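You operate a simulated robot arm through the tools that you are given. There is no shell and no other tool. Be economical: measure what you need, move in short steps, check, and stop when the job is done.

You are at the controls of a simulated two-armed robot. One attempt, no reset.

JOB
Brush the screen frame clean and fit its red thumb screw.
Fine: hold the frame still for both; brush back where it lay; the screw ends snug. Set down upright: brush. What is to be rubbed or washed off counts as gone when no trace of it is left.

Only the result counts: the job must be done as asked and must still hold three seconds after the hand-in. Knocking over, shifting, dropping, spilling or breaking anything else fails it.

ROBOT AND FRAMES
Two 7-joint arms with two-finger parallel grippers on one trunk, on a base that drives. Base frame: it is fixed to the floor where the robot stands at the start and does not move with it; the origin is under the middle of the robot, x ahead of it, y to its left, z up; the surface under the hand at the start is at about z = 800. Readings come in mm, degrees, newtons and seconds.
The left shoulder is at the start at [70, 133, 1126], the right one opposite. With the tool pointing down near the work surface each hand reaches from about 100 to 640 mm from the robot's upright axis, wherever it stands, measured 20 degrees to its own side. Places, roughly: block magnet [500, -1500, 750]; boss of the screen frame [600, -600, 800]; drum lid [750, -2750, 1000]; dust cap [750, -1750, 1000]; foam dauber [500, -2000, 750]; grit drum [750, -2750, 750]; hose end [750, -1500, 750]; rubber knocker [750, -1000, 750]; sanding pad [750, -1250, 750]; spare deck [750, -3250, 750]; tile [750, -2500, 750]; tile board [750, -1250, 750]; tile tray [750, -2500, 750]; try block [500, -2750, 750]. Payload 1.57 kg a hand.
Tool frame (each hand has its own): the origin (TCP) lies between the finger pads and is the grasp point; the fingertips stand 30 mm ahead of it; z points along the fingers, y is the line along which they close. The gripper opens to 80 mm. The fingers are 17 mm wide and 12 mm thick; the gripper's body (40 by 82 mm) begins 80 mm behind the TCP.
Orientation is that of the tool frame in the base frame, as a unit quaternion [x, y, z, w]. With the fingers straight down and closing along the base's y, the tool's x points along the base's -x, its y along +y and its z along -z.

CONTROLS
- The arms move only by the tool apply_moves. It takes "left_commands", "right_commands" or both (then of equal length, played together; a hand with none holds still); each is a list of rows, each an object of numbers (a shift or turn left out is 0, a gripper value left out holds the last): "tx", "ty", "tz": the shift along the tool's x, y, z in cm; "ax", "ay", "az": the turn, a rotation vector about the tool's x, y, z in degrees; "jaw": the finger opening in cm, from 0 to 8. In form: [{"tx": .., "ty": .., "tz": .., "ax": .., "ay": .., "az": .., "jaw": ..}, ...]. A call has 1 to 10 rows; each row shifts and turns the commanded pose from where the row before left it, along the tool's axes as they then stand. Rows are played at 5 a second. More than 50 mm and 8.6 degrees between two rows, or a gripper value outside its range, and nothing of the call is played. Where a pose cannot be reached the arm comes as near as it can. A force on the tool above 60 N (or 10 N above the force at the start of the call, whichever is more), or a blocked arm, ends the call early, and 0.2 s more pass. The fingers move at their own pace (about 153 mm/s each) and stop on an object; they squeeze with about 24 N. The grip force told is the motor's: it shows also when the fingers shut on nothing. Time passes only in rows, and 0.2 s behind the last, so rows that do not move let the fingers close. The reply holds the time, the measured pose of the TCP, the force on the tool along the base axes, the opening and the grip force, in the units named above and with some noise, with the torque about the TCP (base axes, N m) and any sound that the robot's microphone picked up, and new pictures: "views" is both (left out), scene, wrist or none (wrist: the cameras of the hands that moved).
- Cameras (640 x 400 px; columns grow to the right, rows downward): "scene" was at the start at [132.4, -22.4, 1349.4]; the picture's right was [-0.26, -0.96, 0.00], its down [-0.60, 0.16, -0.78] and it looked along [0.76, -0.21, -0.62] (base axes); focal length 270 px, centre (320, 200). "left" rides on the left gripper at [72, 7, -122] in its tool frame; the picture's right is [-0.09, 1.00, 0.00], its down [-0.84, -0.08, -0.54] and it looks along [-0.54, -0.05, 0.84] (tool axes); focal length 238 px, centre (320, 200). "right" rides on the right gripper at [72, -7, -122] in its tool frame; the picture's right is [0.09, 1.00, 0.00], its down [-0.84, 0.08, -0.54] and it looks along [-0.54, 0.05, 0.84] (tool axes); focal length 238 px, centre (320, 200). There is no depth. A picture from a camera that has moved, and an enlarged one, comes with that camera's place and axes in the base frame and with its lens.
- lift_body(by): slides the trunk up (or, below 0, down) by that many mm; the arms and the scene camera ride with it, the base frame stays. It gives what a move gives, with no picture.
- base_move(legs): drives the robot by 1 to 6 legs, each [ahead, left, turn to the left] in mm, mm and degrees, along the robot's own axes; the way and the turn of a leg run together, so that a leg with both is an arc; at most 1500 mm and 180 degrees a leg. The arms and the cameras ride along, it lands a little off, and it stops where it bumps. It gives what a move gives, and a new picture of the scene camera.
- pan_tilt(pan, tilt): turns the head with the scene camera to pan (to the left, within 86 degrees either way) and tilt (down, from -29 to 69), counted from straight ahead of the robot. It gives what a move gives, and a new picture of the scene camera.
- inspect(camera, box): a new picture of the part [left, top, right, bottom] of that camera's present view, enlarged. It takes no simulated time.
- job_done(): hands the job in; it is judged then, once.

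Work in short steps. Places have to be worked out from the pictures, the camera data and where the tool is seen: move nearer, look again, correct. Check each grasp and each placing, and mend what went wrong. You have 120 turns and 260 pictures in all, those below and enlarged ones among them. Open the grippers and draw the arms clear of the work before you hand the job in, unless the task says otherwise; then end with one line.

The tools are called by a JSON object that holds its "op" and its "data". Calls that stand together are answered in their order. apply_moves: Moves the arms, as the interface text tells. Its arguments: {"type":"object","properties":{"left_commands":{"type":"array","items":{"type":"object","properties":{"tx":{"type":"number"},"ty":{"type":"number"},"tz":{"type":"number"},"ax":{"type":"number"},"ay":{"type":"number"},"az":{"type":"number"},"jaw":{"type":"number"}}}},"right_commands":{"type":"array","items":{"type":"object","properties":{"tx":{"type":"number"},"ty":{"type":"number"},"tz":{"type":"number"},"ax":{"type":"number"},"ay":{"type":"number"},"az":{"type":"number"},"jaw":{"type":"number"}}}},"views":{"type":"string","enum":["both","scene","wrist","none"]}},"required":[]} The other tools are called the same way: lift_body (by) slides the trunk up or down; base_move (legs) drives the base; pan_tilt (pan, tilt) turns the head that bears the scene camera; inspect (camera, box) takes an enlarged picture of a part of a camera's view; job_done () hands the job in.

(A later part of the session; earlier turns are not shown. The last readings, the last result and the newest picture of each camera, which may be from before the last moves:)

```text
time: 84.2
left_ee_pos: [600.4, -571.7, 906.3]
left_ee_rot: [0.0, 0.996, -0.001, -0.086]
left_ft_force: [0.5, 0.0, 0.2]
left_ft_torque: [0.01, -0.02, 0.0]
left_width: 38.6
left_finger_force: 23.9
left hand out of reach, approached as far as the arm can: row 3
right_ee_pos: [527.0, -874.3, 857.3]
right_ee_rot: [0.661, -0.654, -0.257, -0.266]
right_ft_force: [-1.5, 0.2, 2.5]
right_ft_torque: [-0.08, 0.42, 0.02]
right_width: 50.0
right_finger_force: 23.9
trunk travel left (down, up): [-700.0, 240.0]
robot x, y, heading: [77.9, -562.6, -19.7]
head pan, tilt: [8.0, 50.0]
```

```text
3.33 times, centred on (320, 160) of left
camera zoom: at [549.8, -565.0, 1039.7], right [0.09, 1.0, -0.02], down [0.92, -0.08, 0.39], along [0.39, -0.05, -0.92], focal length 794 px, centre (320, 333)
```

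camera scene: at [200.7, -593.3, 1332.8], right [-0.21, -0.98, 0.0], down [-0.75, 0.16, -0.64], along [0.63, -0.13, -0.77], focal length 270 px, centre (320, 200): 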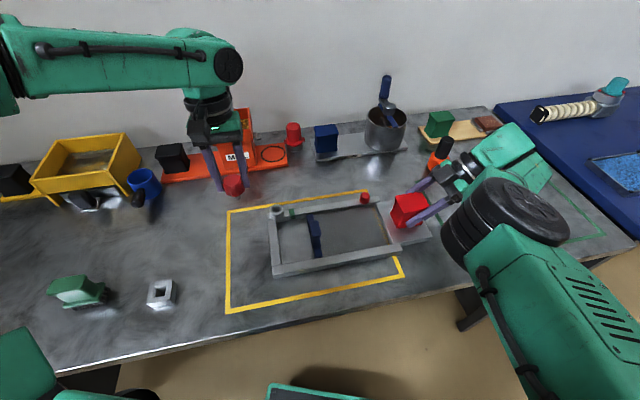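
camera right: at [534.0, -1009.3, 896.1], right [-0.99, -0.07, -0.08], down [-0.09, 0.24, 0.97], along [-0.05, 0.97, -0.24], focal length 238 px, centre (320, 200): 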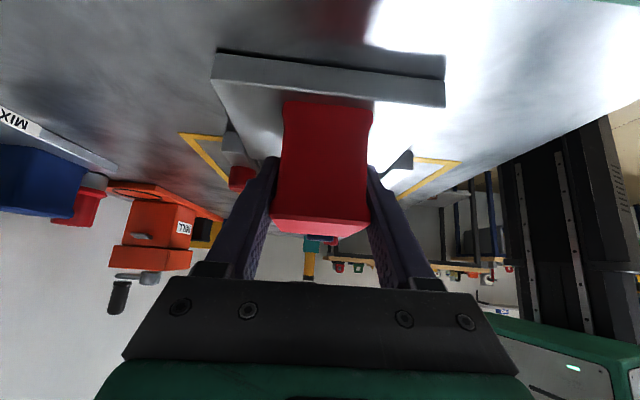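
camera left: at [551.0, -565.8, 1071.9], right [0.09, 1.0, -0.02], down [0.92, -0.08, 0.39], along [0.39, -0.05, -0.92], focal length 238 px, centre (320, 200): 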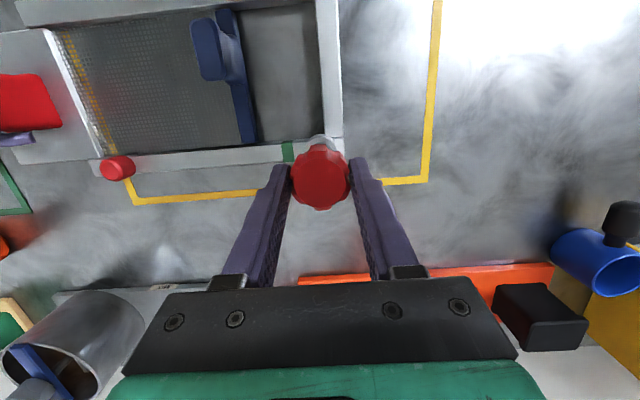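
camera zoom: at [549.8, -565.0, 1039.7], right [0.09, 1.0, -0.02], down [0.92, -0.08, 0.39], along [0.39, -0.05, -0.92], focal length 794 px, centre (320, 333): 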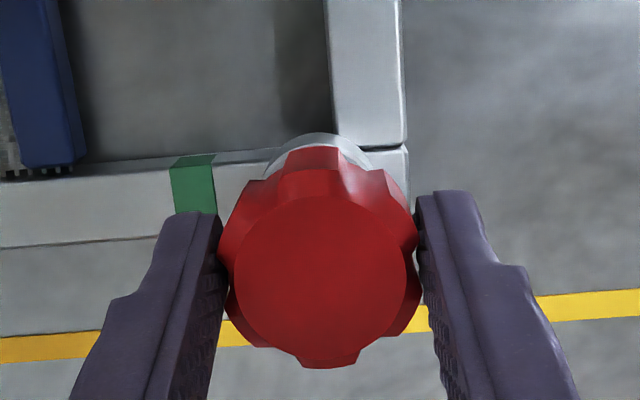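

Still about 1.5 mm short in y, as the last row was flagged. I'll retry the small shift.

{"op": "apply_moves", "data": {"left_commands": [{"ty": -0.2}, {}], "views": "none"}}

{"op": "inspect", "data": {"camera": "scene", "box": [260, 170, 310, 220]}}

```text
time: 84.8
left_ee_pos: [598.9, -573.2, 906.7]
left_ee_rot: [0.0, 0.996, -0.003, -0.087]
left_ft_force: [-0.4, 0.3, 0.0]
left_ft_torque: [-0.02, 0.0, 0.0]
left_width: 38.7
left_finger_force: 24.1
right_ee_pos: [527.9, -872.4, 857.6]
right_ee_rot: [0.66, -0.654, -0.257, -0.266]
right_ft_force: [-0.4, 0.8, 2.6]
right_ft_torque: [-0.07, 0.43, 0.02]
right_width: 49.7
right_finger_force: 24.0
trunk travel left (down, up): [-700.0, 240.0]
robot x, y, heading: [77.0, -559.2, -19.7]
head pan, tilt: [8.0, 50.0]
```

```text
8.00 times, centred on (285, 195) of scene
camera zoom: at [200.5, -593.2, 1332.8], right [-0.2, -0.98, 0.0], down [-0.75, 0.16, -0.64], along [0.63, -0.13, -0.77], focal length 2164 px, centre (600, 240)
```

zoom: 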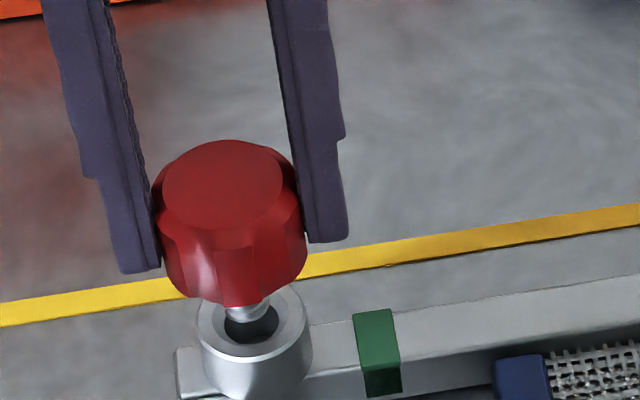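

Aligned in y now. I'll add 1 mm in x and lower gently to feel the boss.

{"op": "apply_moves", "data": {"left_commands": [{"tx": -0.1}, {"tz": 0.3, "tx": -0.05}, {"tz": 0.3, "tx": -0.05}, {}], "views": "none"}}

{"op": "inspect", "data": {"camera": "scene", "box": [260, 170, 310, 220]}}

```text
time: 85.8
left_ee_pos: [599.2, -571.7, 902.4]
left_ee_rot: [0.0, 0.996, -0.001, -0.087]
left_ft_force: [0.4, 1.3, -0.5]
left_ft_torque: [0.01, -0.01, -0.01]
left_width: 38.4
left_finger_force: 23.9
left hand out of reach, approached as far as the arm can: row 3
right_ee_pos: [527.8, -873.0, 857.2]
right_ee_rot: [0.661, -0.654, -0.257, -0.266]
right_ft_force: [-1.4, 0.6, 2.6]
right_ft_torque: [-0.07, 0.43, 0.02]
right_width: 49.9
right_finger_force: 24.0
trunk travel left (down, up): [-700.0, 240.0]
robot x, y, heading: [82.0, -560.2, -19.6]
head pan, tilt: [8.0, 50.0]
```

```text
8.00 times, centred on (285, 195) of scene
camera zoom: at [200.6, -593.3, 1332.8], right [-0.2, -0.98, 0.0], down [-0.75, 0.16, -0.64], along [0.63, -0.13, -0.77], focal length 2164 px, centre (600, 240)
```

zoom: 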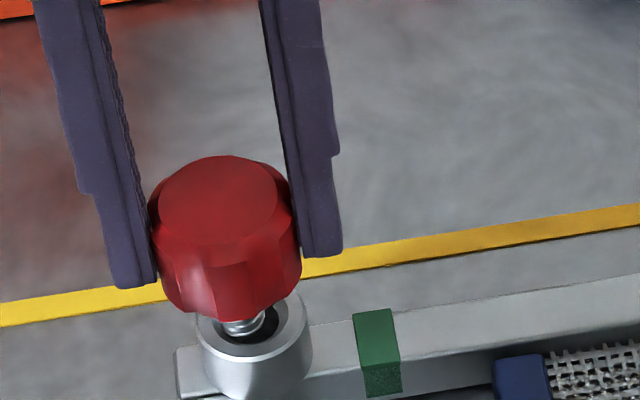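

The arm keeps touching a limit in this posture, pushing y off. I'll rise a little, rotate 48° clockwise about the vertical (keeping the screw upright) and recheck there.

{"op": "apply_moves", "data": {"left_commands": [{"tz": -1.5, "tx": 0.26}, {"ax": -1.38, "az": 7.88}, {"ax": -1.38, "az": 7.88}, {"ax": -1.38, "az": 7.88}, {"ax": -1.38, "az": 7.88}, {"ax": -1.38, "az": 7.88}, {"ax": -1.38, "az": 7.88}, {}], "views": "wrist"}}

{"op": "inspect", "data": {"camera": "scene", "box": [260, 170, 310, 220]}}

{"op": "inspect", "data": {"camera": "left", "box": [260, 100, 380, 220]}}

```text
time: 87.7
left_ee_pos: [592.9, -563.5, 920.3]
left_ee_rot: [0.407, 0.91, 0.034, -0.079]
left_ft_force: [0.1, 0.0, -0.4]
left_ft_torque: [0.0, 0.02, 0.01]
left_width: 38.3
left_finger_force: 24.2
left hand out of reach, approached as far as the arm can: row 4, 6
right_ee_pos: [529.1, -872.3, 857.6]
right_ee_rot: [0.661, -0.653, -0.257, -0.266]
right_ft_force: [0.4, -0.1, 4.2]
right_ft_torque: [-0.03, 0.46, 0.06]
right_width: 49.8
right_finger_force: 24.5
trunk travel left (down, up): [-700.0, 240.0]
robot x, y, heading: [81.4, -560.4, -19.8]
head pan, tilt: [8.0, 50.0]
camera left: at [565.6, -522.5, 1053.1], right [0.8, 0.6, -0.02], down [0.56, -0.73, 0.39], along [0.22, -0.32, -0.92], focal length 238 px, centre (320, 200)
```

left: 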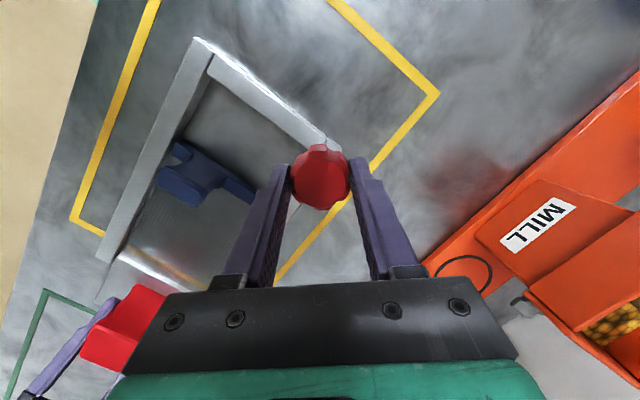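

```text
8.00 times, centred on (285, 195) of scene
camera zoom: at [200.7, -593.2, 1332.8], right [-0.2, -0.98, 0.0], down [-0.75, 0.16, -0.64], along [0.63, -0.13, -0.77], focal length 2164 px, centre (600, 240)
```

zoom: 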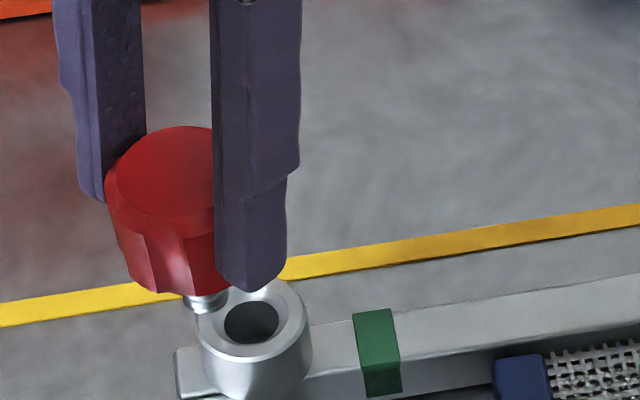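

```text
3.33 times, centred on (320, 160) of left
camera zoom: at [565.6, -522.5, 1053.1], right [0.8, 0.6, -0.02], down [0.56, -0.73, 0.39], along [0.22, -0.32, -0.92], focal length 794 px, centre (320, 333)
```

zoom: 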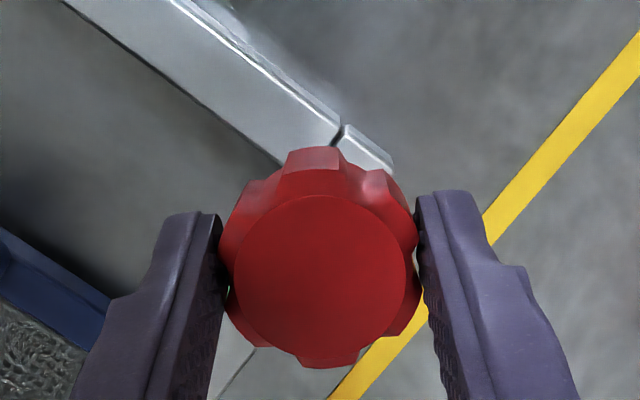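

That posture drifts too. Yaw +90 was trouble-free earlier in this area, so I'll rise and keep rotating to there.

{"op": "apply_moves", "data": {"left_commands": [{"tz": -3, "tx": 0.52}, {"tz": -3, "tx": 0.52}, {"ax": -1.38, "az": 7.88}, {"ax": -1.38, "az": 7.88}, {"ax": -1.38, "az": 7.88}, {"ax": -1.38, "az": 7.88}, {"ax": -1.38, "az": 7.88}, {}], "views": "scene"}}

```text
time: 89.5
left_ee_pos: [593.1, -565.4, 980.3]
left_ee_rot: [0.692, 0.716, 0.06, -0.063]
left_ft_force: [0.3, 0.4, -0.9]
left_ft_torque: [-0.01, -0.04, -0.06]
left_width: 38.4
left_finger_force: 23.8
right_ee_pos: [528.8, -873.4, 857.9]
right_ee_rot: [0.66, -0.654, -0.257, -0.266]
right_ft_force: [-0.3, -1.1, 4.4]
right_ft_torque: [-0.02, 0.52, -0.01]
right_width: 49.9
right_finger_force: 24.4
trunk travel left (down, up): [-700.0, 240.0]
robot x, y, heading: [78.6, -560.7, -19.8]
head pan, tilt: [8.0, 50.0]
camera scene: at [200.7, -593.2, 1332.8], right [-0.2, -0.98, 0.0], down [-0.75, 0.16, -0.64], along [0.63, -0.13, -0.77], focal length 270 px, centre (320, 200)
```

scene: 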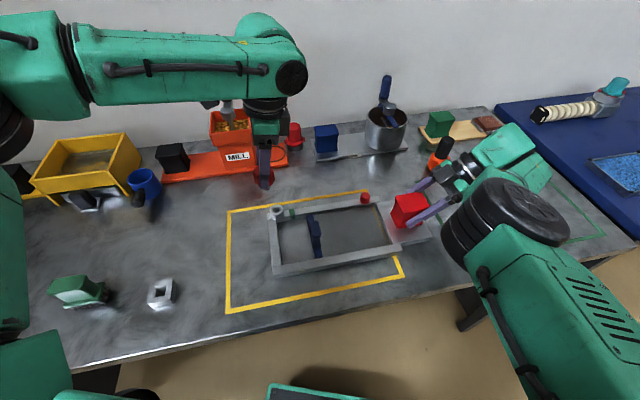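

No limit warnings now. I'll move to over the boss at z≈940 in this orientation and check alignment.

{"op": "apply_moves", "data": {"left_commands": [{"tx": -0.85, "ty": 0.3, "tz": 1.9}, {"tx": -0.85, "ty": 0.3, "tz": 1.85}, {}], "views": "wrist"}}

{"op": "inspect", "data": {"camera": "scene", "box": [250, 160, 310, 220]}}

{"op": "inspect", "data": {"camera": "left", "box": [260, 100, 380, 220]}}

```text
time: 90.2
left_ee_pos: [598.3, -573.2, 941.2]
left_ee_rot: [0.692, 0.717, 0.059, -0.062]
left_ft_force: [0.3, -0.1, -0.4]
left_ft_torque: [0.02, 0.01, 0.01]
left_width: 38.5
left_finger_force: 23.7
right_ee_pos: [526.9, -873.6, 857.4]
right_ee_rot: [0.66, -0.654, -0.257, -0.266]
right_ft_force: [-0.9, -0.1, 3.4]
right_ft_torque: [-0.04, 0.5, -0.04]
right_width: 49.7
right_finger_force: 23.9
trunk travel left (down, up): [-700.0, 240.0]
robot x, y, heading: [79.1, -556.1, -19.8]
head pan, tilt: [8.0, 50.0]
camera left: at [604.3, -522.3, 1074.3], right [1.0, -0.06, -0.02], down [-0.04, -0.92, 0.39], along [-0.04, -0.39, -0.92], focal length 238 px, centre (320, 200)
```

left: 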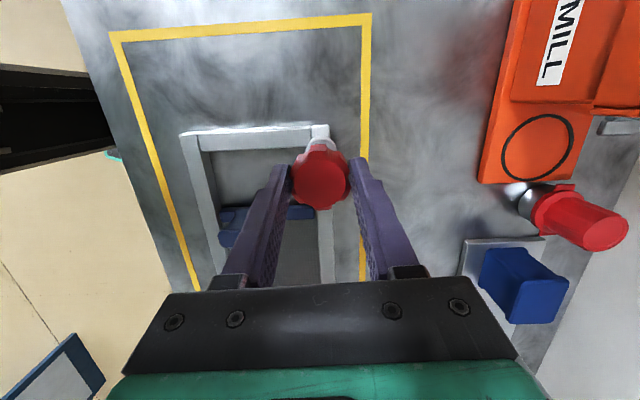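

```text
6.67 times, centred on (280, 190) of scene
camera zoom: at [200.6, -593.2, 1332.8], right [-0.2, -0.98, 0.0], down [-0.75, 0.16, -0.64], along [0.63, -0.13, -0.77], focal length 1803 px, centre (587, 267)
```

zoom: 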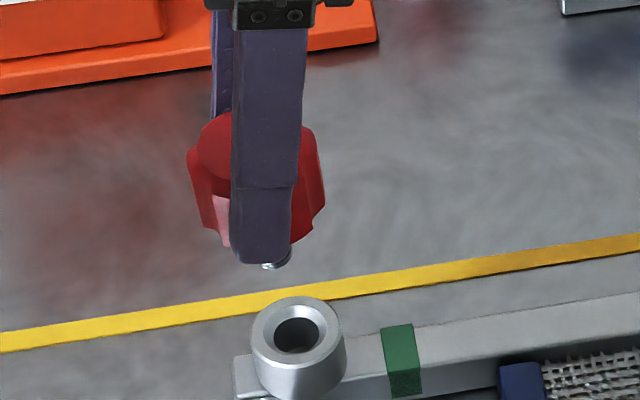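

```text
3.33 times, centred on (320, 160) of left
camera zoom: at [604.3, -522.3, 1074.3], right [1.0, -0.06, -0.02], down [-0.04, -0.92, 0.39], along [-0.04, -0.39, -0.92], focal length 794 px, centre (320, 333)
```

zoom: 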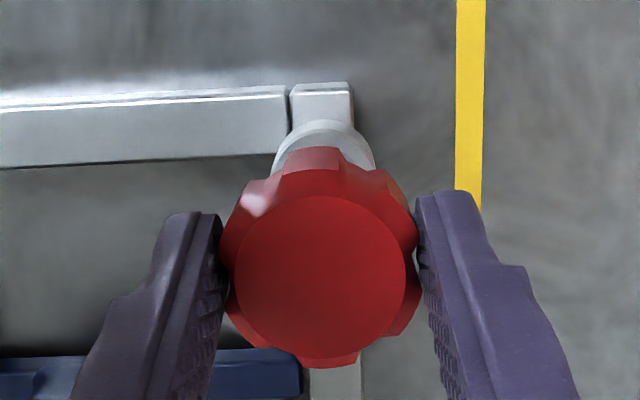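

Need roughly 2.5 mm toward -y. I'll shift and lower to just above the boss and check again.

{"op": "apply_moves", "data": {"left_commands": [{"tx": -0.45, "tz": 1.7}, {"tx": -0.4, "ty": -0.04, "tz": 1.7}, {}], "views": "none"}}

{"op": "inspect", "data": {"camera": "scene", "box": [260, 170, 310, 220]}}

{"op": "inspect", "data": {"camera": "left", "box": [260, 100, 380, 220]}}

```text
time: 91.0
left_ee_pos: [593.4, -567.4, 909.0]
left_ee_rot: [0.692, 0.717, 0.059, -0.061]
left_ft_force: [0.2, -0.3, -0.7]
left_ft_torque: [-0.01, 0.0, 0.01]
left_width: 38.2
left_finger_force: 23.6
left hand out of reach, approached as far as the arm can: row 1, 2
right_ee_pos: [527.7, -873.3, 857.3]
right_ee_rot: [0.66, -0.654, -0.257, -0.267]
right_ft_force: [-0.3, 0.4, 3.5]
right_ft_torque: [-0.02, 0.54, 0.01]
right_width: 49.9
right_finger_force: 24.2
trunk travel left (down, up): [-700.0, 240.0]
robot x, y, heading: [74.5, -561.4, -19.8]
head pan, tilt: [8.0, 50.0]
```

```text
8.00 times, centred on (285, 195) of scene
camera zoom: at [200.6, -593.2, 1332.8], right [-0.2, -0.98, 0.0], down [-0.75, 0.16, -0.64], along [0.63, -0.13, -0.77], focal length 2164 px, centre (600, 240)
```

zoom: 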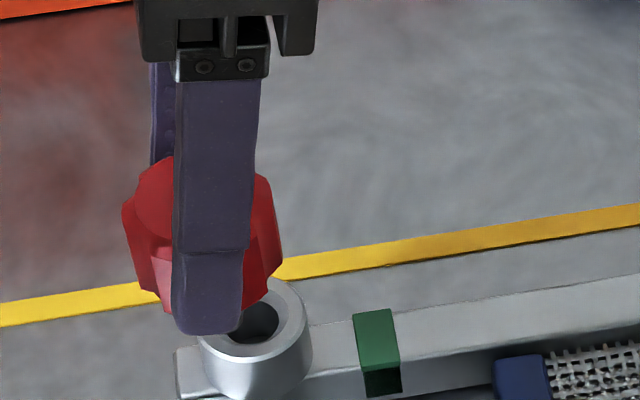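

```text
3.33 times, centred on (320, 160) of left
camera zoom: at [598.5, -516.8, 1041.9], right [1.0, -0.06, -0.02], down [-0.05, -0.92, 0.39], along [-0.04, -0.39, -0.92], focal length 794 px, centre (320, 333)
```

zoom: 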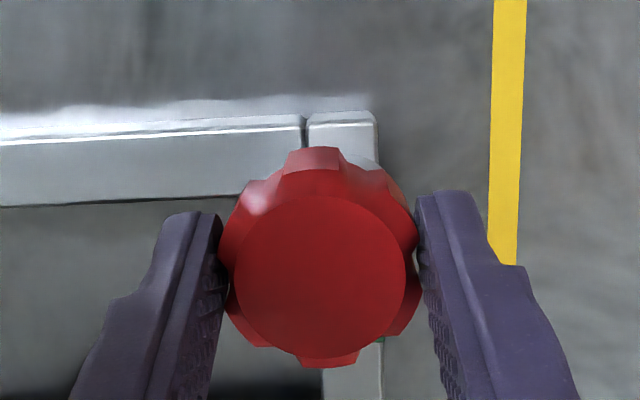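

The arm's posture got wound up by the earlier over-rotation. I'll lift and stretch toward the right-rear where it worked freely before, adding some extra clockwise turn, to see if the elbow resettles.

{"op": "apply_moves", "data": {"left_commands": [{"tz": -4, "tx": 0.7}, {"tz": -4, "tx": 0.7}, {"tx": -4.5}, {"tx": -4.5}, {"tx": -4.5}, {"ax": -1.38, "az": 7.88}, {"ax": -1.38, "az": 7.88}, {"ax": -1.38, "az": 7.88}, {"ax": -1.38, "az": 7.88}, {}], "views": "scene"}}

```text
time: 93.2
left_ee_pos: [554.0, -599.6, 973.9]
left_ee_rot: [0.863, 0.498, 0.075, -0.043]
left_ft_force: [0.3, 1.1, -0.3]
left_ft_torque: [0.01, 0.0, 0.03]
left_width: 38.8
left_finger_force: 23.8
left hand out of reach, approached as far as the arm can: row 3, 4, 5
right_ee_pos: [527.5, -872.8, 857.6]
right_ee_rot: [0.66, -0.654, -0.257, -0.266]
right_ft_force: [1.3, -2.1, 5.3]
right_ft_torque: [0.01, 0.5, 0.05]
right_width: 49.6
right_finger_force: 24.3
trunk travel left (down, up): [-700.0, 240.0]
robot x, y, heading: [78.3, -560.2, -19.7]
head pan, tilt: [8.0, 50.0]
camera scene: at [200.8, -593.5, 1332.8], right [-0.2, -0.98, 0.0], down [-0.75, 0.16, -0.64], along [0.63, -0.13, -0.77], focal length 270 px, centre (320, 200)
```

scene: 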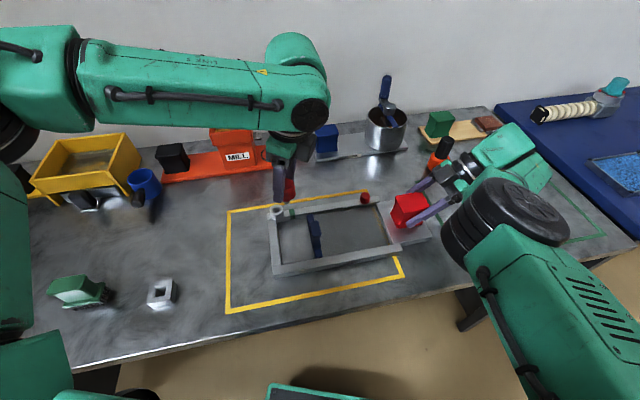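

The elbow is swung far out left in a stuck posture. I'll go back to the left and high, where the arm was originally relaxed, and retrace the route that worked.

{"op": "apply_moves", "data": {"left_commands": [{"ax": 1.38, "az": -7.88}, {"ax": 1.38, "az": -7.88}, {"ax": 1.38, "az": -7.88}, {"ax": 1.38, "az": -7.88, "tz": -3, "tx": 0.5}, {"tz": -3, "tx": 4}, {"tz": -2, "tx": 4.5}, {"tz": -2, "tx": 4.5}, {"tx": 4.8}, {"tx": 4.8}, {"tx": 4.8}], "views": "none"}}

{"op": "apply_moves", "data": {"left_commands": [{"tx": 4.8, "ty": -1}, {"tx": 4.8, "ty": -1}, {"tx": 4.8, "ty": -1}, {"ty": -2}, {"tz": -2}, {}], "views": "scene"}}

```text
time: 95.5
left_ee_pos: [544.3, -338.7, 1121.1]
left_ee_rot: [0.692, 0.717, 0.058, -0.063]
left_ft_force: [0.2, -0.9, -0.5]
left_ft_torque: [-0.01, -0.03, 0.0]
left_width: 38.9
left_finger_force: 24.0
right_ee_pos: [528.5, -871.0, 856.0]
right_ee_rot: [0.661, -0.653, -0.257, -0.265]
right_ft_force: [-0.8, 2.1, 3.3]
right_ft_torque: [0.05, 0.47, -0.13]
right_width: 49.8
right_finger_force: 23.7
trunk travel left (down, up): [-700.0, 240.0]
robot x, y, heading: [77.5, -560.8, -20.0]
head pan, tilt: [8.0, 50.0]
```

```text
time: 96.8
left_ee_pos: [490.1, -206.3, 1165.3]
left_ee_rot: [0.693, 0.716, 0.059, -0.062]
left_ft_force: [-0.1, -0.3, -0.5]
left_ft_torque: [0.01, -0.02, 0.01]
left_width: 38.2
left_finger_force: 24.5
right_ee_pos: [528.1, -872.9, 858.1]
right_ee_rot: [0.661, -0.654, -0.256, -0.265]
right_ft_force: [-1.2, 0.4, 2.3]
right_ft_torque: [-0.12, 0.44, 0.03]
right_width: 49.8
right_finger_force: 24.0
trunk travel left (down, up): [-700.0, 240.0]
robot x, y, heading: [81.6, -563.4, -20.1]
head pan, tilt: [8.0, 50.0]
camera scene: at [200.5, -593.2, 1332.8], right [-0.2, -0.98, 0.0], down [-0.75, 0.16, -0.64], along [0.63, -0.13, -0.77], focal length 270 px, centre (320, 200)
```

scene: 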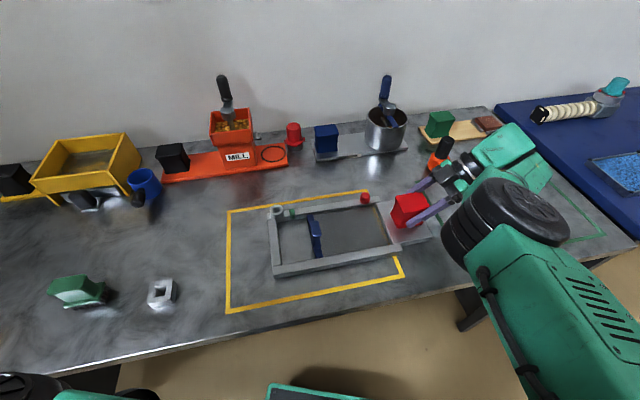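

Elbow looks relaxed now. Retracing: down to z≈1005, then across toward the boss.

{"op": "apply_moves", "data": {"left_commands": [{"tz": 3.94, "tx": -0.69}, {"tz": 3.94, "tx": -0.69}, {"tz": 3.94, "tx": -0.69}, {"tz": 3.94, "tx": -0.69}, {"tx": -4.52, "tz": -0.8}, {"tx": -4.52, "tz": -0.8}, {"tx": -4.52, "tz": -0.8}, {}], "views": "scene"}}

{"op": "apply_moves", "data": {"left_commands": [{"tx": -4.52, "tz": -0.8, "ty": 2}, {"tx": -4.52, "tz": -0.8, "ty": 2}, {"tx": -4.52, "tz": -0.8, "ty": 2}, {"tx": -4.52, "tz": -0.8, "ty": 2}, {"tx": -4.52, "tz": -0.8, "ty": 2}, {"ty": 1}, {}], "views": "scene"}}

```text
time: 98.7
left_ee_pos: [496.6, -345.8, 1005.5]
left_ee_rot: [0.692, 0.717, 0.06, -0.062]
left_ft_force: [1.0, 0.0, -0.6]
left_ft_torque: [-0.01, -0.03, -0.02]
left_width: 38.6
left_finger_force: 24.0
right_ee_pos: [528.2, -872.7, 858.7]
right_ee_rot: [0.661, -0.654, -0.256, -0.266]
right_ft_force: [1.3, -0.5, 2.8]
right_ft_torque: [-0.09, 0.39, 0.0]
right_width: 49.8
right_finger_force: 23.8
trunk travel left (down, up): [-700.0, 240.0]
robot x, y, heading: [78.8, -562.0, -19.7]
head pan, tilt: [8.0, 50.0]
camera scene: at [200.6, -593.3, 1332.8], right [-0.2, -0.98, 0.0], down [-0.75, 0.16, -0.64], along [0.63, -0.13, -0.77], focal length 270 px, centre (320, 200)
```

scene: 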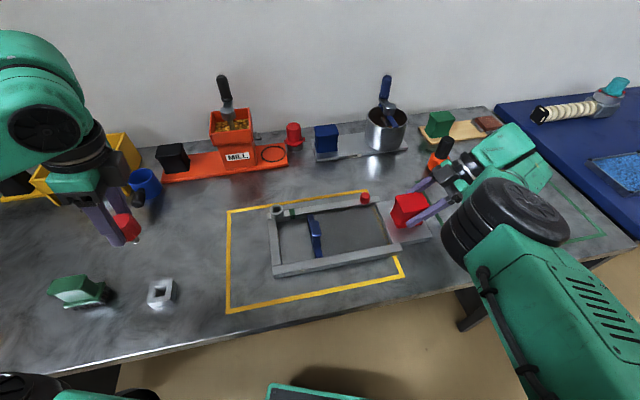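

```text
time: 100.2
left_ee_pos: [612.7, -571.2, 1005.7]
left_ee_rot: [0.692, 0.717, 0.06, -0.062]
left_ft_force: [0.5, 1.1, -0.8]
left_ft_torque: [-0.01, -0.02, 0.0]
left_width: 38.5
left_finger_force: 23.9
right_ee_pos: [528.2, -873.9, 857.3]
right_ee_rot: [0.661, -0.653, -0.258, -0.266]
right_ft_force: [0.8, -0.4, 3.0]
right_ft_torque: [0.01, 0.5, -0.06]
right_width: 50.0
right_finger_force: 24.2
trunk travel left (down, up): [-700.0, 240.0]
robot x, y, heading: [78.6, -560.8, -19.9]
head pan, tilt: [8.0, 50.0]
camera scene: at [200.6, -593.3, 1332.8], right [-0.2, -0.98, 0.0], down [-0.75, 0.16, -0.64], along [0.63, -0.13, -0.77], focal length 270 px, centre (320, 200)
```

scene: 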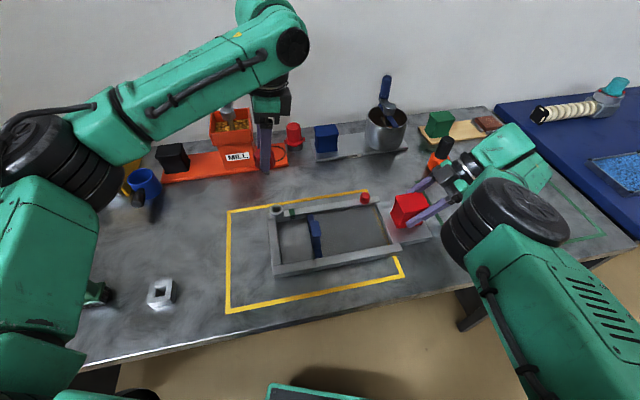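

Posture restored. Now I'll go over the boss at z≈945.

{"op": "apply_moves", "data": {"left_commands": [{"tx": -0.7, "ty": -0.65, "tz": 2.9}, {"tx": -0.8, "ty": -0.65, "tz": 2.9}, {}], "views": "none"}}

{"op": "inspect", "data": {"camera": "scene", "box": [250, 160, 310, 220]}}

{"op": "inspect", "data": {"camera": "left", "box": [260, 100, 380, 220]}}

```text
time: 101.0
left_ee_pos: [599.0, -574.8, 945.5]
left_ee_rot: [0.692, 0.717, 0.059, -0.062]
left_ft_force: [-1.6, 1.3, -0.4]
left_ft_torque: [-0.01, -0.02, 0.01]
left_width: 38.4
left_finger_force: 23.3
right_ee_pos: [528.5, -872.5, 857.7]
right_ee_rot: [0.661, -0.653, -0.257, -0.265]
right_ft_force: [1.3, -0.1, 3.9]
right_ft_torque: [0.03, 0.47, -0.04]
right_width: 49.7
right_finger_force: 24.2
trunk travel left (down, up): [-700.0, 240.0]
robot x, y, heading: [80.5, -559.0, -19.5]
head pan, tilt: [8.0, 50.0]
```

```text
6.67 times, centred on (280, 190) of scene
camera zoom: at [200.7, -593.2, 1332.8], right [-0.2, -0.98, 0.0], down [-0.75, 0.16, -0.64], along [0.63, -0.13, -0.77], focal length 1803 px, centre (587, 267)
```

zoom: 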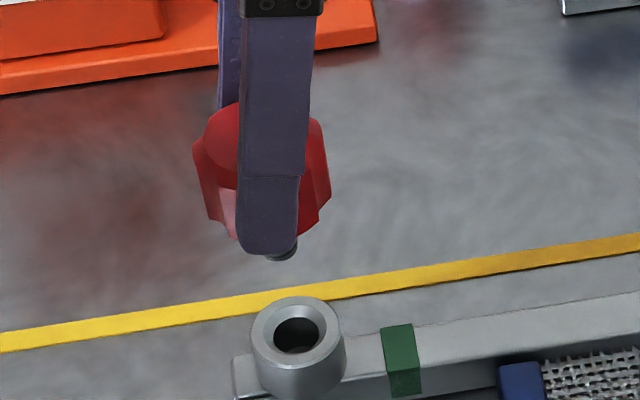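

```text
3.33 times, centred on (320, 160) of left
camera zoom: at [604.2, -525.0, 1078.4], right [1.0, -0.06, -0.02], down [-0.04, -0.92, 0.39], along [-0.04, -0.39, -0.92], focal length 794 px, centre (320, 333)
```

zoom: 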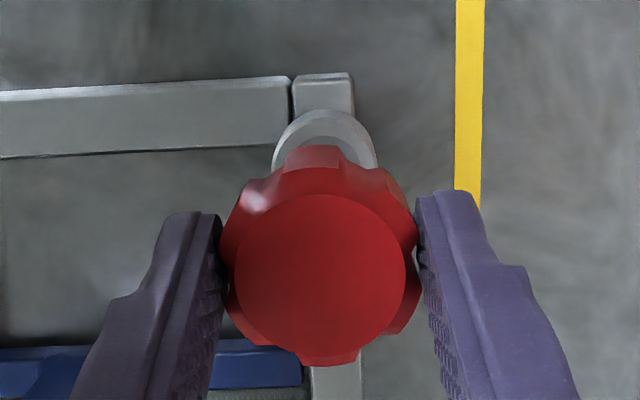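

Within about 1 mm. Fine correction and lowering to just above the boss.

{"op": "apply_moves", "data": {"left_commands": [{"tx": -0.4, "ty": -0.03, "tz": 1.8}, {"tx": -0.32, "tz": 1.8}, {}], "views": "none"}}

{"op": "inspect", "data": {"camera": "scene", "box": [260, 170, 310, 220]}}

```text
time: 101.8
left_ee_pos: [598.6, -576.4, 909.8]
left_ee_rot: [0.692, 0.717, 0.061, -0.063]
left_ft_force: [-0.1, -0.4, -0.3]
left_ft_torque: [-0.01, -0.03, -0.02]
left_width: 38.6
left_finger_force: 24.2
right_ee_pos: [528.0, -872.3, 856.8]
right_ee_rot: [0.661, -0.654, -0.257, -0.265]
right_ft_force: [0.0, -0.4, 3.8]
right_ft_torque: [-0.03, 0.45, -0.03]
right_width: 50.1
right_finger_force: 24.5
trunk travel left (down, up): [-700.0, 240.0]
robot x, y, heading: [81.0, -564.7, -19.8]
head pan, tilt: [8.0, 50.0]
```

```text
8.00 times, centred on (285, 195) of scene
camera zoom: at [200.7, -593.1, 1332.8], right [-0.2, -0.98, 0.0], down [-0.75, 0.16, -0.64], along [0.63, -0.13, -0.77], focal length 2164 px, centre (600, 240)
```

zoom: 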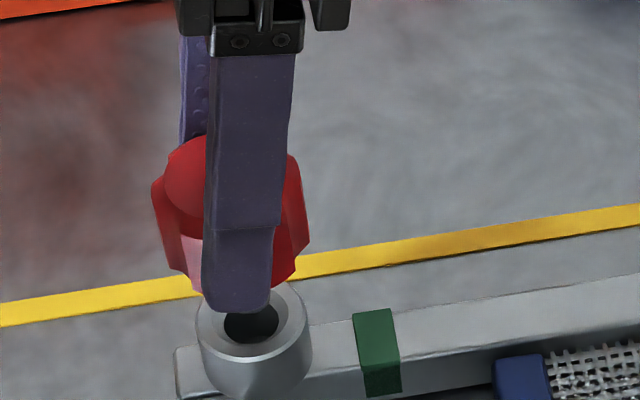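

Aligned. Lowering gently into the hole.

{"op": "apply_moves", "data": {"left_commands": [{"tz": 0.5, "tx": -0.09}, {"tz": 0.4, "tx": -0.07}, {"tz": 0.3, "tx": -0.05}, {}], "views": "none"}}

{"op": "inspect", "data": {"camera": "scene", "box": [260, 170, 310, 220]}}

```text
time: 102.8
left_ee_pos: [599.1, -575.3, 898.6]
left_ee_rot: [0.692, 0.716, 0.06, -0.063]
left_ft_force: [-0.2, -1.0, -1.1]
left_ft_torque: [0.03, 0.02, 0.02]
left_width: 38.6
left_finger_force: 24.3
right_ee_pos: [527.6, -873.2, 856.6]
right_ee_rot: [0.66, -0.654, -0.257, -0.267]
right_ft_force: [-0.4, 0.5, 2.5]
right_ft_torque: [-0.02, 0.44, -0.03]
right_width: 49.8
right_finger_force: 24.3
trunk travel left (down, up): [-700.0, 240.0]
robot x, y, heading: [78.2, -562.4, -19.9]
head pan, tilt: [8.0, 50.0]
```

```text
8.00 times, centred on (285, 195) of scene
camera zoom: at [200.7, -593.2, 1332.8], right [-0.2, -0.98, 0.0], down [-0.75, 0.16, -0.64], along [0.63, -0.13, -0.77], focal length 2164 px, centre (600, 240)
```

zoom: 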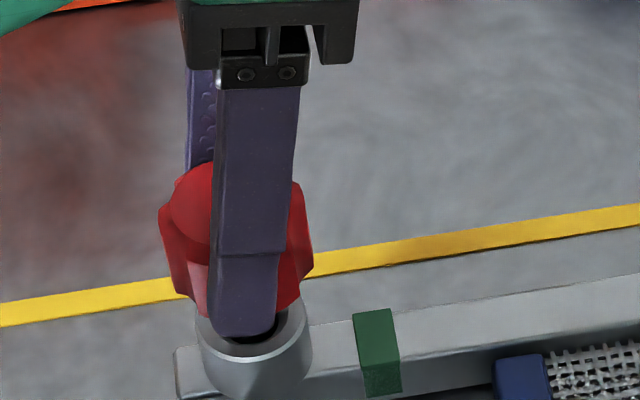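

No contact yet; continuing down in small steps.

{"op": "apply_moves", "data": {"left_commands": [{"tz": 0.3, "tx": -0.05}, {"tz": 0.3, "tx": -0.05}, {"tz": 0.2, "tx": -0.035}, {}], "views": "none"}}

{"op": "apply_moves", "data": {"left_commands": [{"tz": 0.2, "tx": -0.035}, {"tz": 0.2, "tx": -0.035}, {}], "views": "none"}}

{"op": "inspect", "data": {"camera": "scene", "box": [260, 170, 310, 220]}}

```text
time: 103.8
left_ee_pos: [598.9, -576.4, 890.3]
left_ee_rot: [0.693, 0.716, 0.06, -0.062]
left_ft_force: [-1.2, 0.6, -0.9]
left_ft_torque: [0.0, -0.03, -0.01]
left_width: 38.7
left_finger_force: 24.2
right_ee_pos: [527.9, -873.6, 856.5]
right_ee_rot: [0.66, -0.654, -0.257, -0.266]
right_ft_force: [0.1, 0.9, 3.6]
right_ft_torque: [-0.04, 0.44, -0.05]
right_width: 49.8
right_finger_force: 24.0
trunk travel left (down, up): [-700.0, 240.0]
robot x, y, heading: [77.6, -559.4, -19.9]
head pan, tilt: [8.0, 50.0]
```

```text
time: 104.7
left_ee_pos: [599.0, -575.4, 888.9]
left_ee_rot: [0.692, 0.717, 0.06, -0.06]
left_ft_force: [3.6, 1.1, 19.8]
left_ft_torque: [-0.03, 0.29, -0.09]
left_width: 38.5
left_finger_force: 24.0
right_ee_pos: [526.7, -872.7, 857.0]
right_ee_rot: [0.661, -0.653, -0.257, -0.265]
right_ft_force: [1.1, 0.6, -1.7]
right_ft_torque: [-0.09, 1.33, -0.43]
right_width: 49.8
right_finger_force: 23.5
trunk travel left (down, up): [-700.0, 240.0]
robot x, y, heading: [82.9, -562.6, -19.8]
head pan, tilt: [8.0, 50.0]
```

```text
8.00 times, centred on (285, 195) of scene
camera zoom: at [199.8, -593.5, 1333.0], right [-0.2, -0.98, 0.0], down [-0.75, 0.16, -0.64], along [0.63, -0.13, -0.77], focal length 2164 px, centre (600, 240)
```

zoom: 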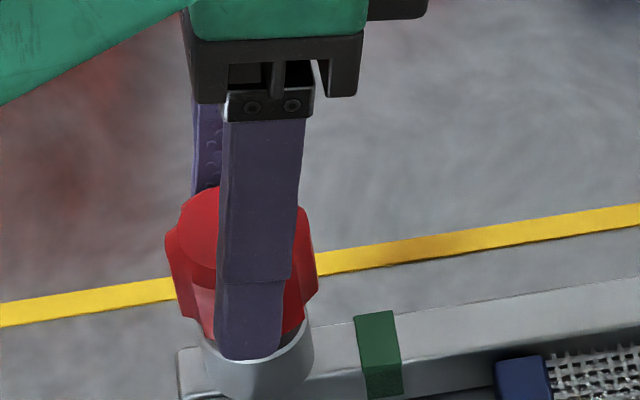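

Contact at TCP z≈889 with the tip about 10 mm inside the hole. I'll ease off slightly and turn clockwise about the vertical.

{"op": "apply_moves", "data": {"left_commands": [{"tz": -0.1, "tx": 0.017}, {"ax": -1.38, "az": 7.88}, {"ax": -1.38, "az": 7.88}, {"ax": -1.38, "az": 7.88}, {"ax": -1.38, "az": 7.88}, {}], "views": "none"}}

{"op": "inspect", "data": {"camera": "scene", "box": [260, 170, 310, 220]}}

```text
time: 106.0
left_ee_pos: [598.0, -576.7, 887.4]
left_ee_rot: [0.863, 0.497, 0.076, -0.042]
left_ft_force: [-1.3, -3.3, 18.6]
left_ft_torque: [-0.08, 0.36, -0.03]
left_width: 38.4
left_finger_force: 24.0
right_ee_pos: [527.7, -874.0, 858.6]
right_ee_rot: [0.661, -0.653, -0.258, -0.267]
right_ft_force: [0.9, 3.5, -2.1]
right_ft_torque: [-0.53, 0.84, 0.2]
right_width: 49.9
right_finger_force: 24.2
trunk travel left (down, up): [-700.0, 240.0]
robot x, y, heading: [78.1, -560.9, -19.9]
head pan, tilt: [8.0, 50.0]
```

```text
8.00 times, centred on (285, 195) of scene
camera zoom: at [198.7, -593.7, 1333.0], right [-0.2, -0.98, 0.0], down [-0.75, 0.16, -0.64], along [0.63, -0.13, -0.77], focal length 2164 px, centre (600, 240)
```

zoom: 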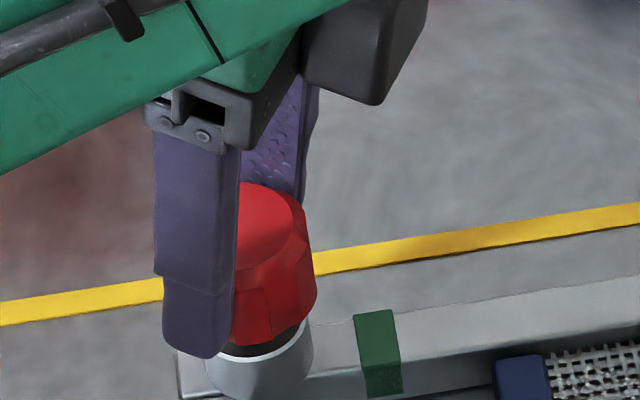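

No limit warning. I'll keep turning clockwise.

{"op": "apply_moves", "data": {"left_commands": [{"ax": -1.38, "az": 7.88}, {"ax": -1.38, "az": 7.88}, {"ax": -1.38, "az": 7.88}, {"ax": -1.38, "az": 7.88}, {"ax": -1.38, "az": 7.88}, {}], "views": "none"}}

{"op": "inspect", "data": {"camera": "scene", "box": [260, 170, 310, 220]}}

```text
time: 107.5
left_ee_pos: [597.7, -576.6, 886.0]
left_ee_rot: [0.981, 0.172, 0.085, -0.016]
left_ft_force: [-4.2, 0.9, 3.2]
left_ft_torque: [0.43, -0.02, -0.08]
left_width: 38.7
left_finger_force: 23.9
right_ee_pos: [528.1, -873.5, 856.9]
right_ee_rot: [0.661, -0.654, -0.256, -0.266]
right_ft_force: [1.2, 0.0, 1.5]
right_ft_torque: [0.74, 0.25, -0.39]
right_width: 49.8
right_finger_force: 24.7
trunk travel left (down, up): [-700.0, 240.0]
robot x, y, heading: [77.2, -561.7, -19.8]
head pan, tilt: [8.0, 50.0]
```

```text
8.00 times, centred on (285, 195) of scene
camera zoom: at [199.2, -593.7, 1332.9], right [-0.2, -0.98, 0.0], down [-0.75, 0.16, -0.64], along [0.63, -0.13, -0.77], focal length 2164 px, centre (600, 240)
```

zoom: 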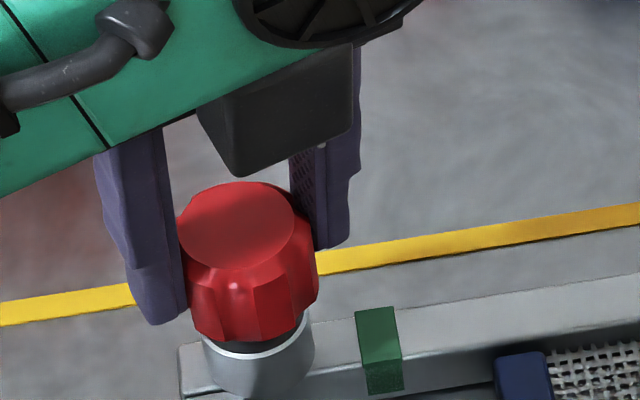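

The screw is going in (down about 3 mm, force relaxed), so the thread has caught. I'll continue while following downward slightly.

{"op": "apply_moves", "data": {"left_commands": [{"ax": -1.38, "az": 7.88, "tz": 0.05}, {"ax": -1.38, "az": 7.88, "tz": 0.05}, {"ax": -1.38, "az": 7.88, "tz": 0.05}, {}], "views": "none"}}

```text
time: 108.5
left_ee_pos: [599.8, -574.9, 886.8]
left_ee_rot: [0.996, -0.035, 0.087, 0.003]
left_ft_force: [-4.2, 6.9, 7.2]
left_ft_torque: [0.56, 0.13, -0.01]
left_width: 38.6
left_finger_force: 24.2
right_ee_pos: [527.2, -874.1, 858.2]
right_ee_rot: [0.66, -0.654, -0.256, -0.266]
right_ft_force: [2.3, -6.4, 0.3]
right_ft_torque: [0.56, -0.05, -1.05]
right_width: 50.2
right_finger_force: 24.4
trunk travel left (down, up): [-700.0, 240.0]
robot x, y, heading: [82.8, -558.7, -19.8]
head pan, tilt: [8.0, 50.0]
```

Side force is building from the tilted, slightly off-axis grip. The thread has caught about 95°, so I'll release, back out along the fingers and look.

{"op": "apply_moves", "data": {"left_commands": [{"jaw": 5}, {"jaw": 7}, {}, {"tz": -3}, {"tz": -3}, {"tz": -3}, {}], "views": "wrist"}}

{"op": "inspect", "data": {"camera": "scene", "box": [260, 170, 310, 220]}}

```text
time: 110.0
left_ee_pos: [584.3, -573.1, 974.3]
left_ee_rot: [0.996, -0.034, 0.086, 0.002]
left_ft_force: [0.1, -1.1, 0.9]
left_ft_torque: [0.0, -0.06, -0.04]
left_width: 69.7
left_finger_force: 0.0
right_ee_pos: [529.0, -874.1, 857.7]
right_ee_rot: [0.66, -0.654, -0.258, -0.267]
right_ft_force: [0.4, 0.1, -1.1]
right_ft_torque: [0.11, 0.06, 0.01]
right_width: 49.9
right_finger_force: 24.1
trunk travel left (down, up): [-700.0, 240.0]
robot x, y, heading: [78.1, -562.8, -19.8]
head pan, tilt: [8.0, 50.0]
camera left: at [634.0, -583.4, 1107.6], right [-0.16, -0.99, -0.02], down [-0.91, 0.14, 0.39], along [-0.38, 0.08, -0.92], focal length 238 px, centre (320, 200)
```

left: 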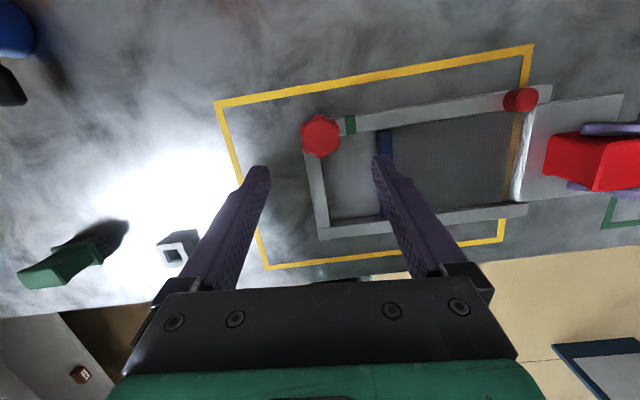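

```text
8.00 times, centred on (285, 195) of scene
camera zoom: at [201.3, -593.8, 1332.7], right [-0.2, -0.98, 0.0], down [-0.75, 0.16, -0.64], along [0.63, -0.13, -0.77], focal length 2164 px, centre (600, 240)
```

zoom: 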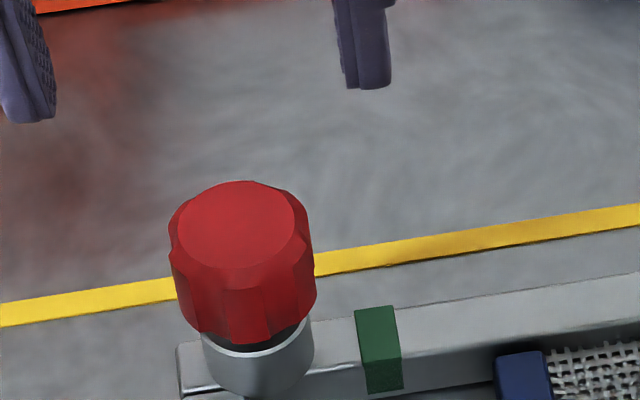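

The screw stands straight and engaged in the boss. I'll level the hand and rotate back counter-clockwise for another stroke.

{"op": "apply_moves", "data": {"left_commands": [{"ay": -5}, {"ay": -5}, {"az": -8.5}, {"az": -8.5}, {"az": -8.5}, {"az": -8.5}, {"az": -8.5}, {"az": -8.5}, {"az": -8.5}, {"az": -8.5}], "views": "none"}}

{"op": "apply_moves", "data": {"left_commands": [{"az": -8.5}, {"az": -8.5}, {"az": -8.5}, {"az": -8.5}, {"az": -8.5}, {"az": -8.5}, {"az": -8.5}, {"az": -8.5}, {"az": -8.5}, {}], "views": "wrist"}}

```text
time: 112.2
left_ee_pos: [583.6, -573.4, 973.2]
left_ee_rot: [0.847, 0.532, -0.002, 0.0]
left_ft_force: [0.3, 0.9, 0.0]
left_ft_torque: [0.0, 0.03, 0.01]
left_width: 70.1
left_finger_force: 0.0
right_ee_pos: [527.8, -872.9, 858.1]
right_ee_rot: [0.66, -0.654, -0.257, -0.265]
right_ft_force: [0.5, -0.5, 0.1]
right_ft_torque: [0.02, 0.24, -0.15]
right_width: 50.1
right_finger_force: 23.9
trunk travel left (down, up): [-700.0, 240.0]
robot x, y, heading: [81.0, -558.8, -19.8]
head pan, tilt: [8.0, 50.0]
```

```text
time: 114.5
left_ee_pos: [584.4, -574.5, 973.8]
left_ee_rot: [0.337, 0.941, 0.0, 0.0]
left_ft_force: [-0.1, 0.4, 0.4]
left_ft_torque: [0.04, 0.01, -0.01]
left_width: 69.8
left_finger_force: 0.0
right_ee_pos: [528.9, -874.2, 857.9]
right_ee_rot: [0.66, -0.653, -0.258, -0.266]
right_ft_force: [0.7, 0.6, 0.5]
right_ft_torque: [0.05, 0.28, -0.15]
right_width: 49.8
right_finger_force: 24.0
trunk travel left (down, up): [-700.0, 240.0]
robot x, y, heading: [78.8, -563.4, -19.9]
head pan, tilt: [8.0, 50.0]
camera left: at [534.0, -523.7, 1096.3], right [0.7, 0.71, 0.0], down [0.6, -0.59, 0.54], along [0.38, -0.38, -0.84], focal length 238 px, centre (320, 200)
```

left: 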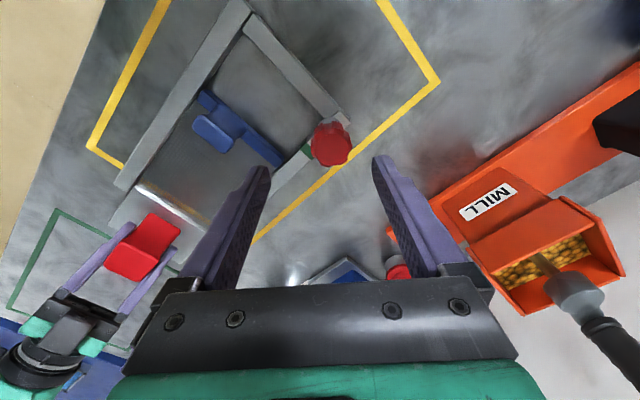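

Levelled at yaw ≈39°. Moving over the knob at about (598, -573) and partway down.

{"op": "apply_moves", "data": {"left_commands": [{"tx": -0.95, "ty": 0.98, "jaw": 6}, {"tz": 3}, {"tz": 2.3}, {}], "views": "none"}}

{"op": "inspect", "data": {"camera": "left", "box": [240, 80, 400, 240]}}

{"op": "inspect", "data": {"camera": "scene", "box": [250, 150, 320, 220]}}

```text
time: 115.5
left_ee_pos: [597.8, -573.3, 922.0]
left_ee_rot: [0.338, 0.941, 0.0, 0.0]
left_ft_force: [-0.5, 0.2, -0.7]
left_ft_torque: [-0.01, -0.01, 0.0]
left_width: 59.6
left_finger_force: 0.1
right_ee_pos: [528.5, -873.5, 856.2]
right_ee_rot: [0.661, -0.653, -0.257, -0.266]
right_ft_force: [0.4, 0.0, -0.1]
right_ft_torque: [0.0, 0.25, -0.12]
right_width: 50.0
right_finger_force: 23.8
trunk travel left (down, up): [-700.0, 240.0]
robot x, y, heading: [79.8, -564.0, -20.0]
head pan, tilt: [8.0, 50.0]
```

```text
2.50 times, centred on (320, 160) of left
camera zoom: at [546.8, -522.6, 1044.7], right [0.7, 0.71, 0.0], down [0.6, -0.59, 0.54], along [0.38, -0.38, -0.84], focal length 596 px, centre (320, 300)
```

zoom: 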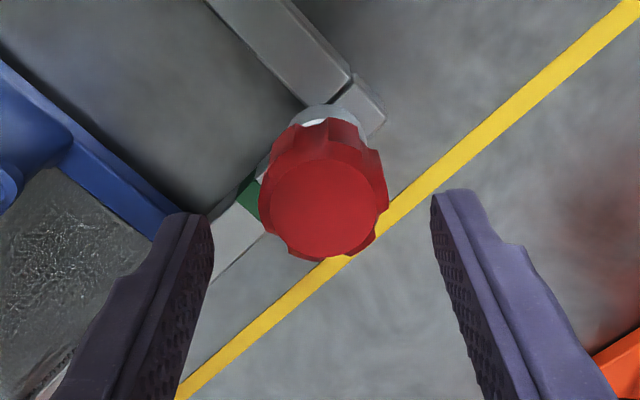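

```text
5.71 times, centred on (285, 185) of scene
camera zoom: at [201.0, -593.6, 1332.7], right [-0.2, -0.98, 0.0], down [-0.75, 0.16, -0.64], along [0.63, -0.13, -0.77], focal length 1546 px, centre (520, 286)
```

zoom: 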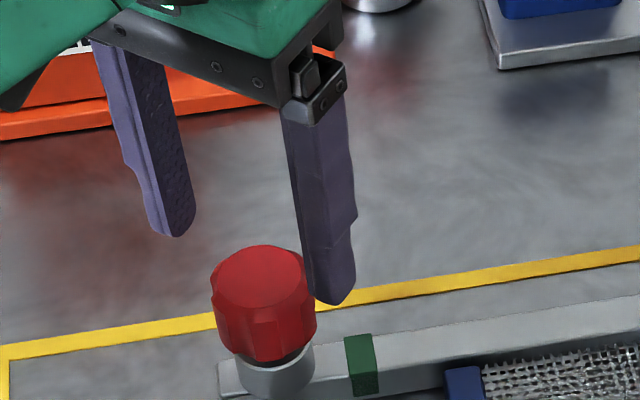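

Shift 3.6 mm along tool -x, 1 mm in y, then down to TCP z≈884 and grip.

{"op": "apply_moves", "data": {"left_commands": [{"tx": -0.36, "ty": 0.1}, {"tz": 2}, {"tz": 1.8}, {}, {"jaw": 4.4}, {"jaw": 3.5}, {"jaw": 3}, {}], "views": "none"}}

{"op": "inspect", "data": {"camera": "scene", "box": [250, 150, 320, 220]}}

```text
time: 117.2
left_ee_pos: [600.3, -575.0, 882.3]
left_ee_rot: [0.338, 0.941, 0.0, -0.002]
left_ft_force: [-3.8, -4.9, -1.1]
left_ft_torque: [0.24, -0.23, -0.05]
left_width: 38.5
left_finger_force: 24.0
right_ee_pos: [527.4, -873.3, 857.5]
right_ee_rot: [0.66, -0.653, -0.258, -0.266]
right_ft_force: [3.5, 4.8, 0.4]
right_ft_torque: [-0.23, 0.34, -0.5]
right_width: 49.9
right_finger_force: 23.8
trunk travel left (down, up): [-700.0, 240.0]
robot x, y, heading: [79.2, -561.9, -19.9]
head pan, tilt: [8.0, 50.0]
```

```text
5.71 times, centred on (285, 185) of scene
camera zoom: at [201.1, -593.7, 1332.7], right [-0.2, -0.98, 0.0], down [-0.75, 0.16, -0.64], along [0.63, -0.13, -0.77], focal length 1546 px, centre (520, 286)
```

zoom: 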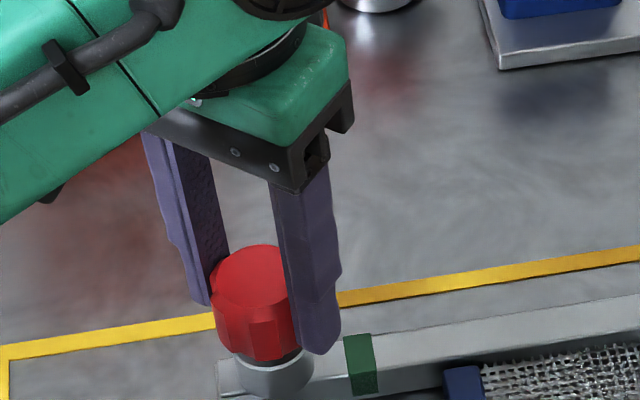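

Gripped. I'll relax the 6 N side load (0.4 mm) and turn clockwise 80°.

{"op": "apply_moves", "data": {"left_commands": [{"ty": -0.04}, {"az": 8.4}, {"az": 8.4}, {"az": 8.4}, {"az": 8.4}, {"az": 8.4}, {"az": 8.4}, {"az": 8.4}, {"az": 8.4}, {"az": 8.4}], "views": "none"}}

```text
time: 119.5
left_ee_pos: [601.1, -574.5, 882.2]
left_ee_rot: [0.844, 0.536, 0.0, 0.0]
left_ft_force: [-1.6, 2.7, -5.6]
left_ft_torque: [0.38, -0.35, 0.08]
left_width: 38.3
left_finger_force: 23.9
right_ee_pos: [527.9, -872.9, 857.2]
right_ee_rot: [0.661, -0.653, -0.259, -0.265]
right_ft_force: [0.3, -1.5, 3.9]
right_ft_torque: [1.11, 0.0, -0.38]
right_width: 50.2
right_finger_force: 24.0
trunk travel left (down, up): [-700.0, 240.0]
robot x, y, heading: [82.6, -561.6, -19.7]
head pan, tilt: [8.0, 50.0]
```

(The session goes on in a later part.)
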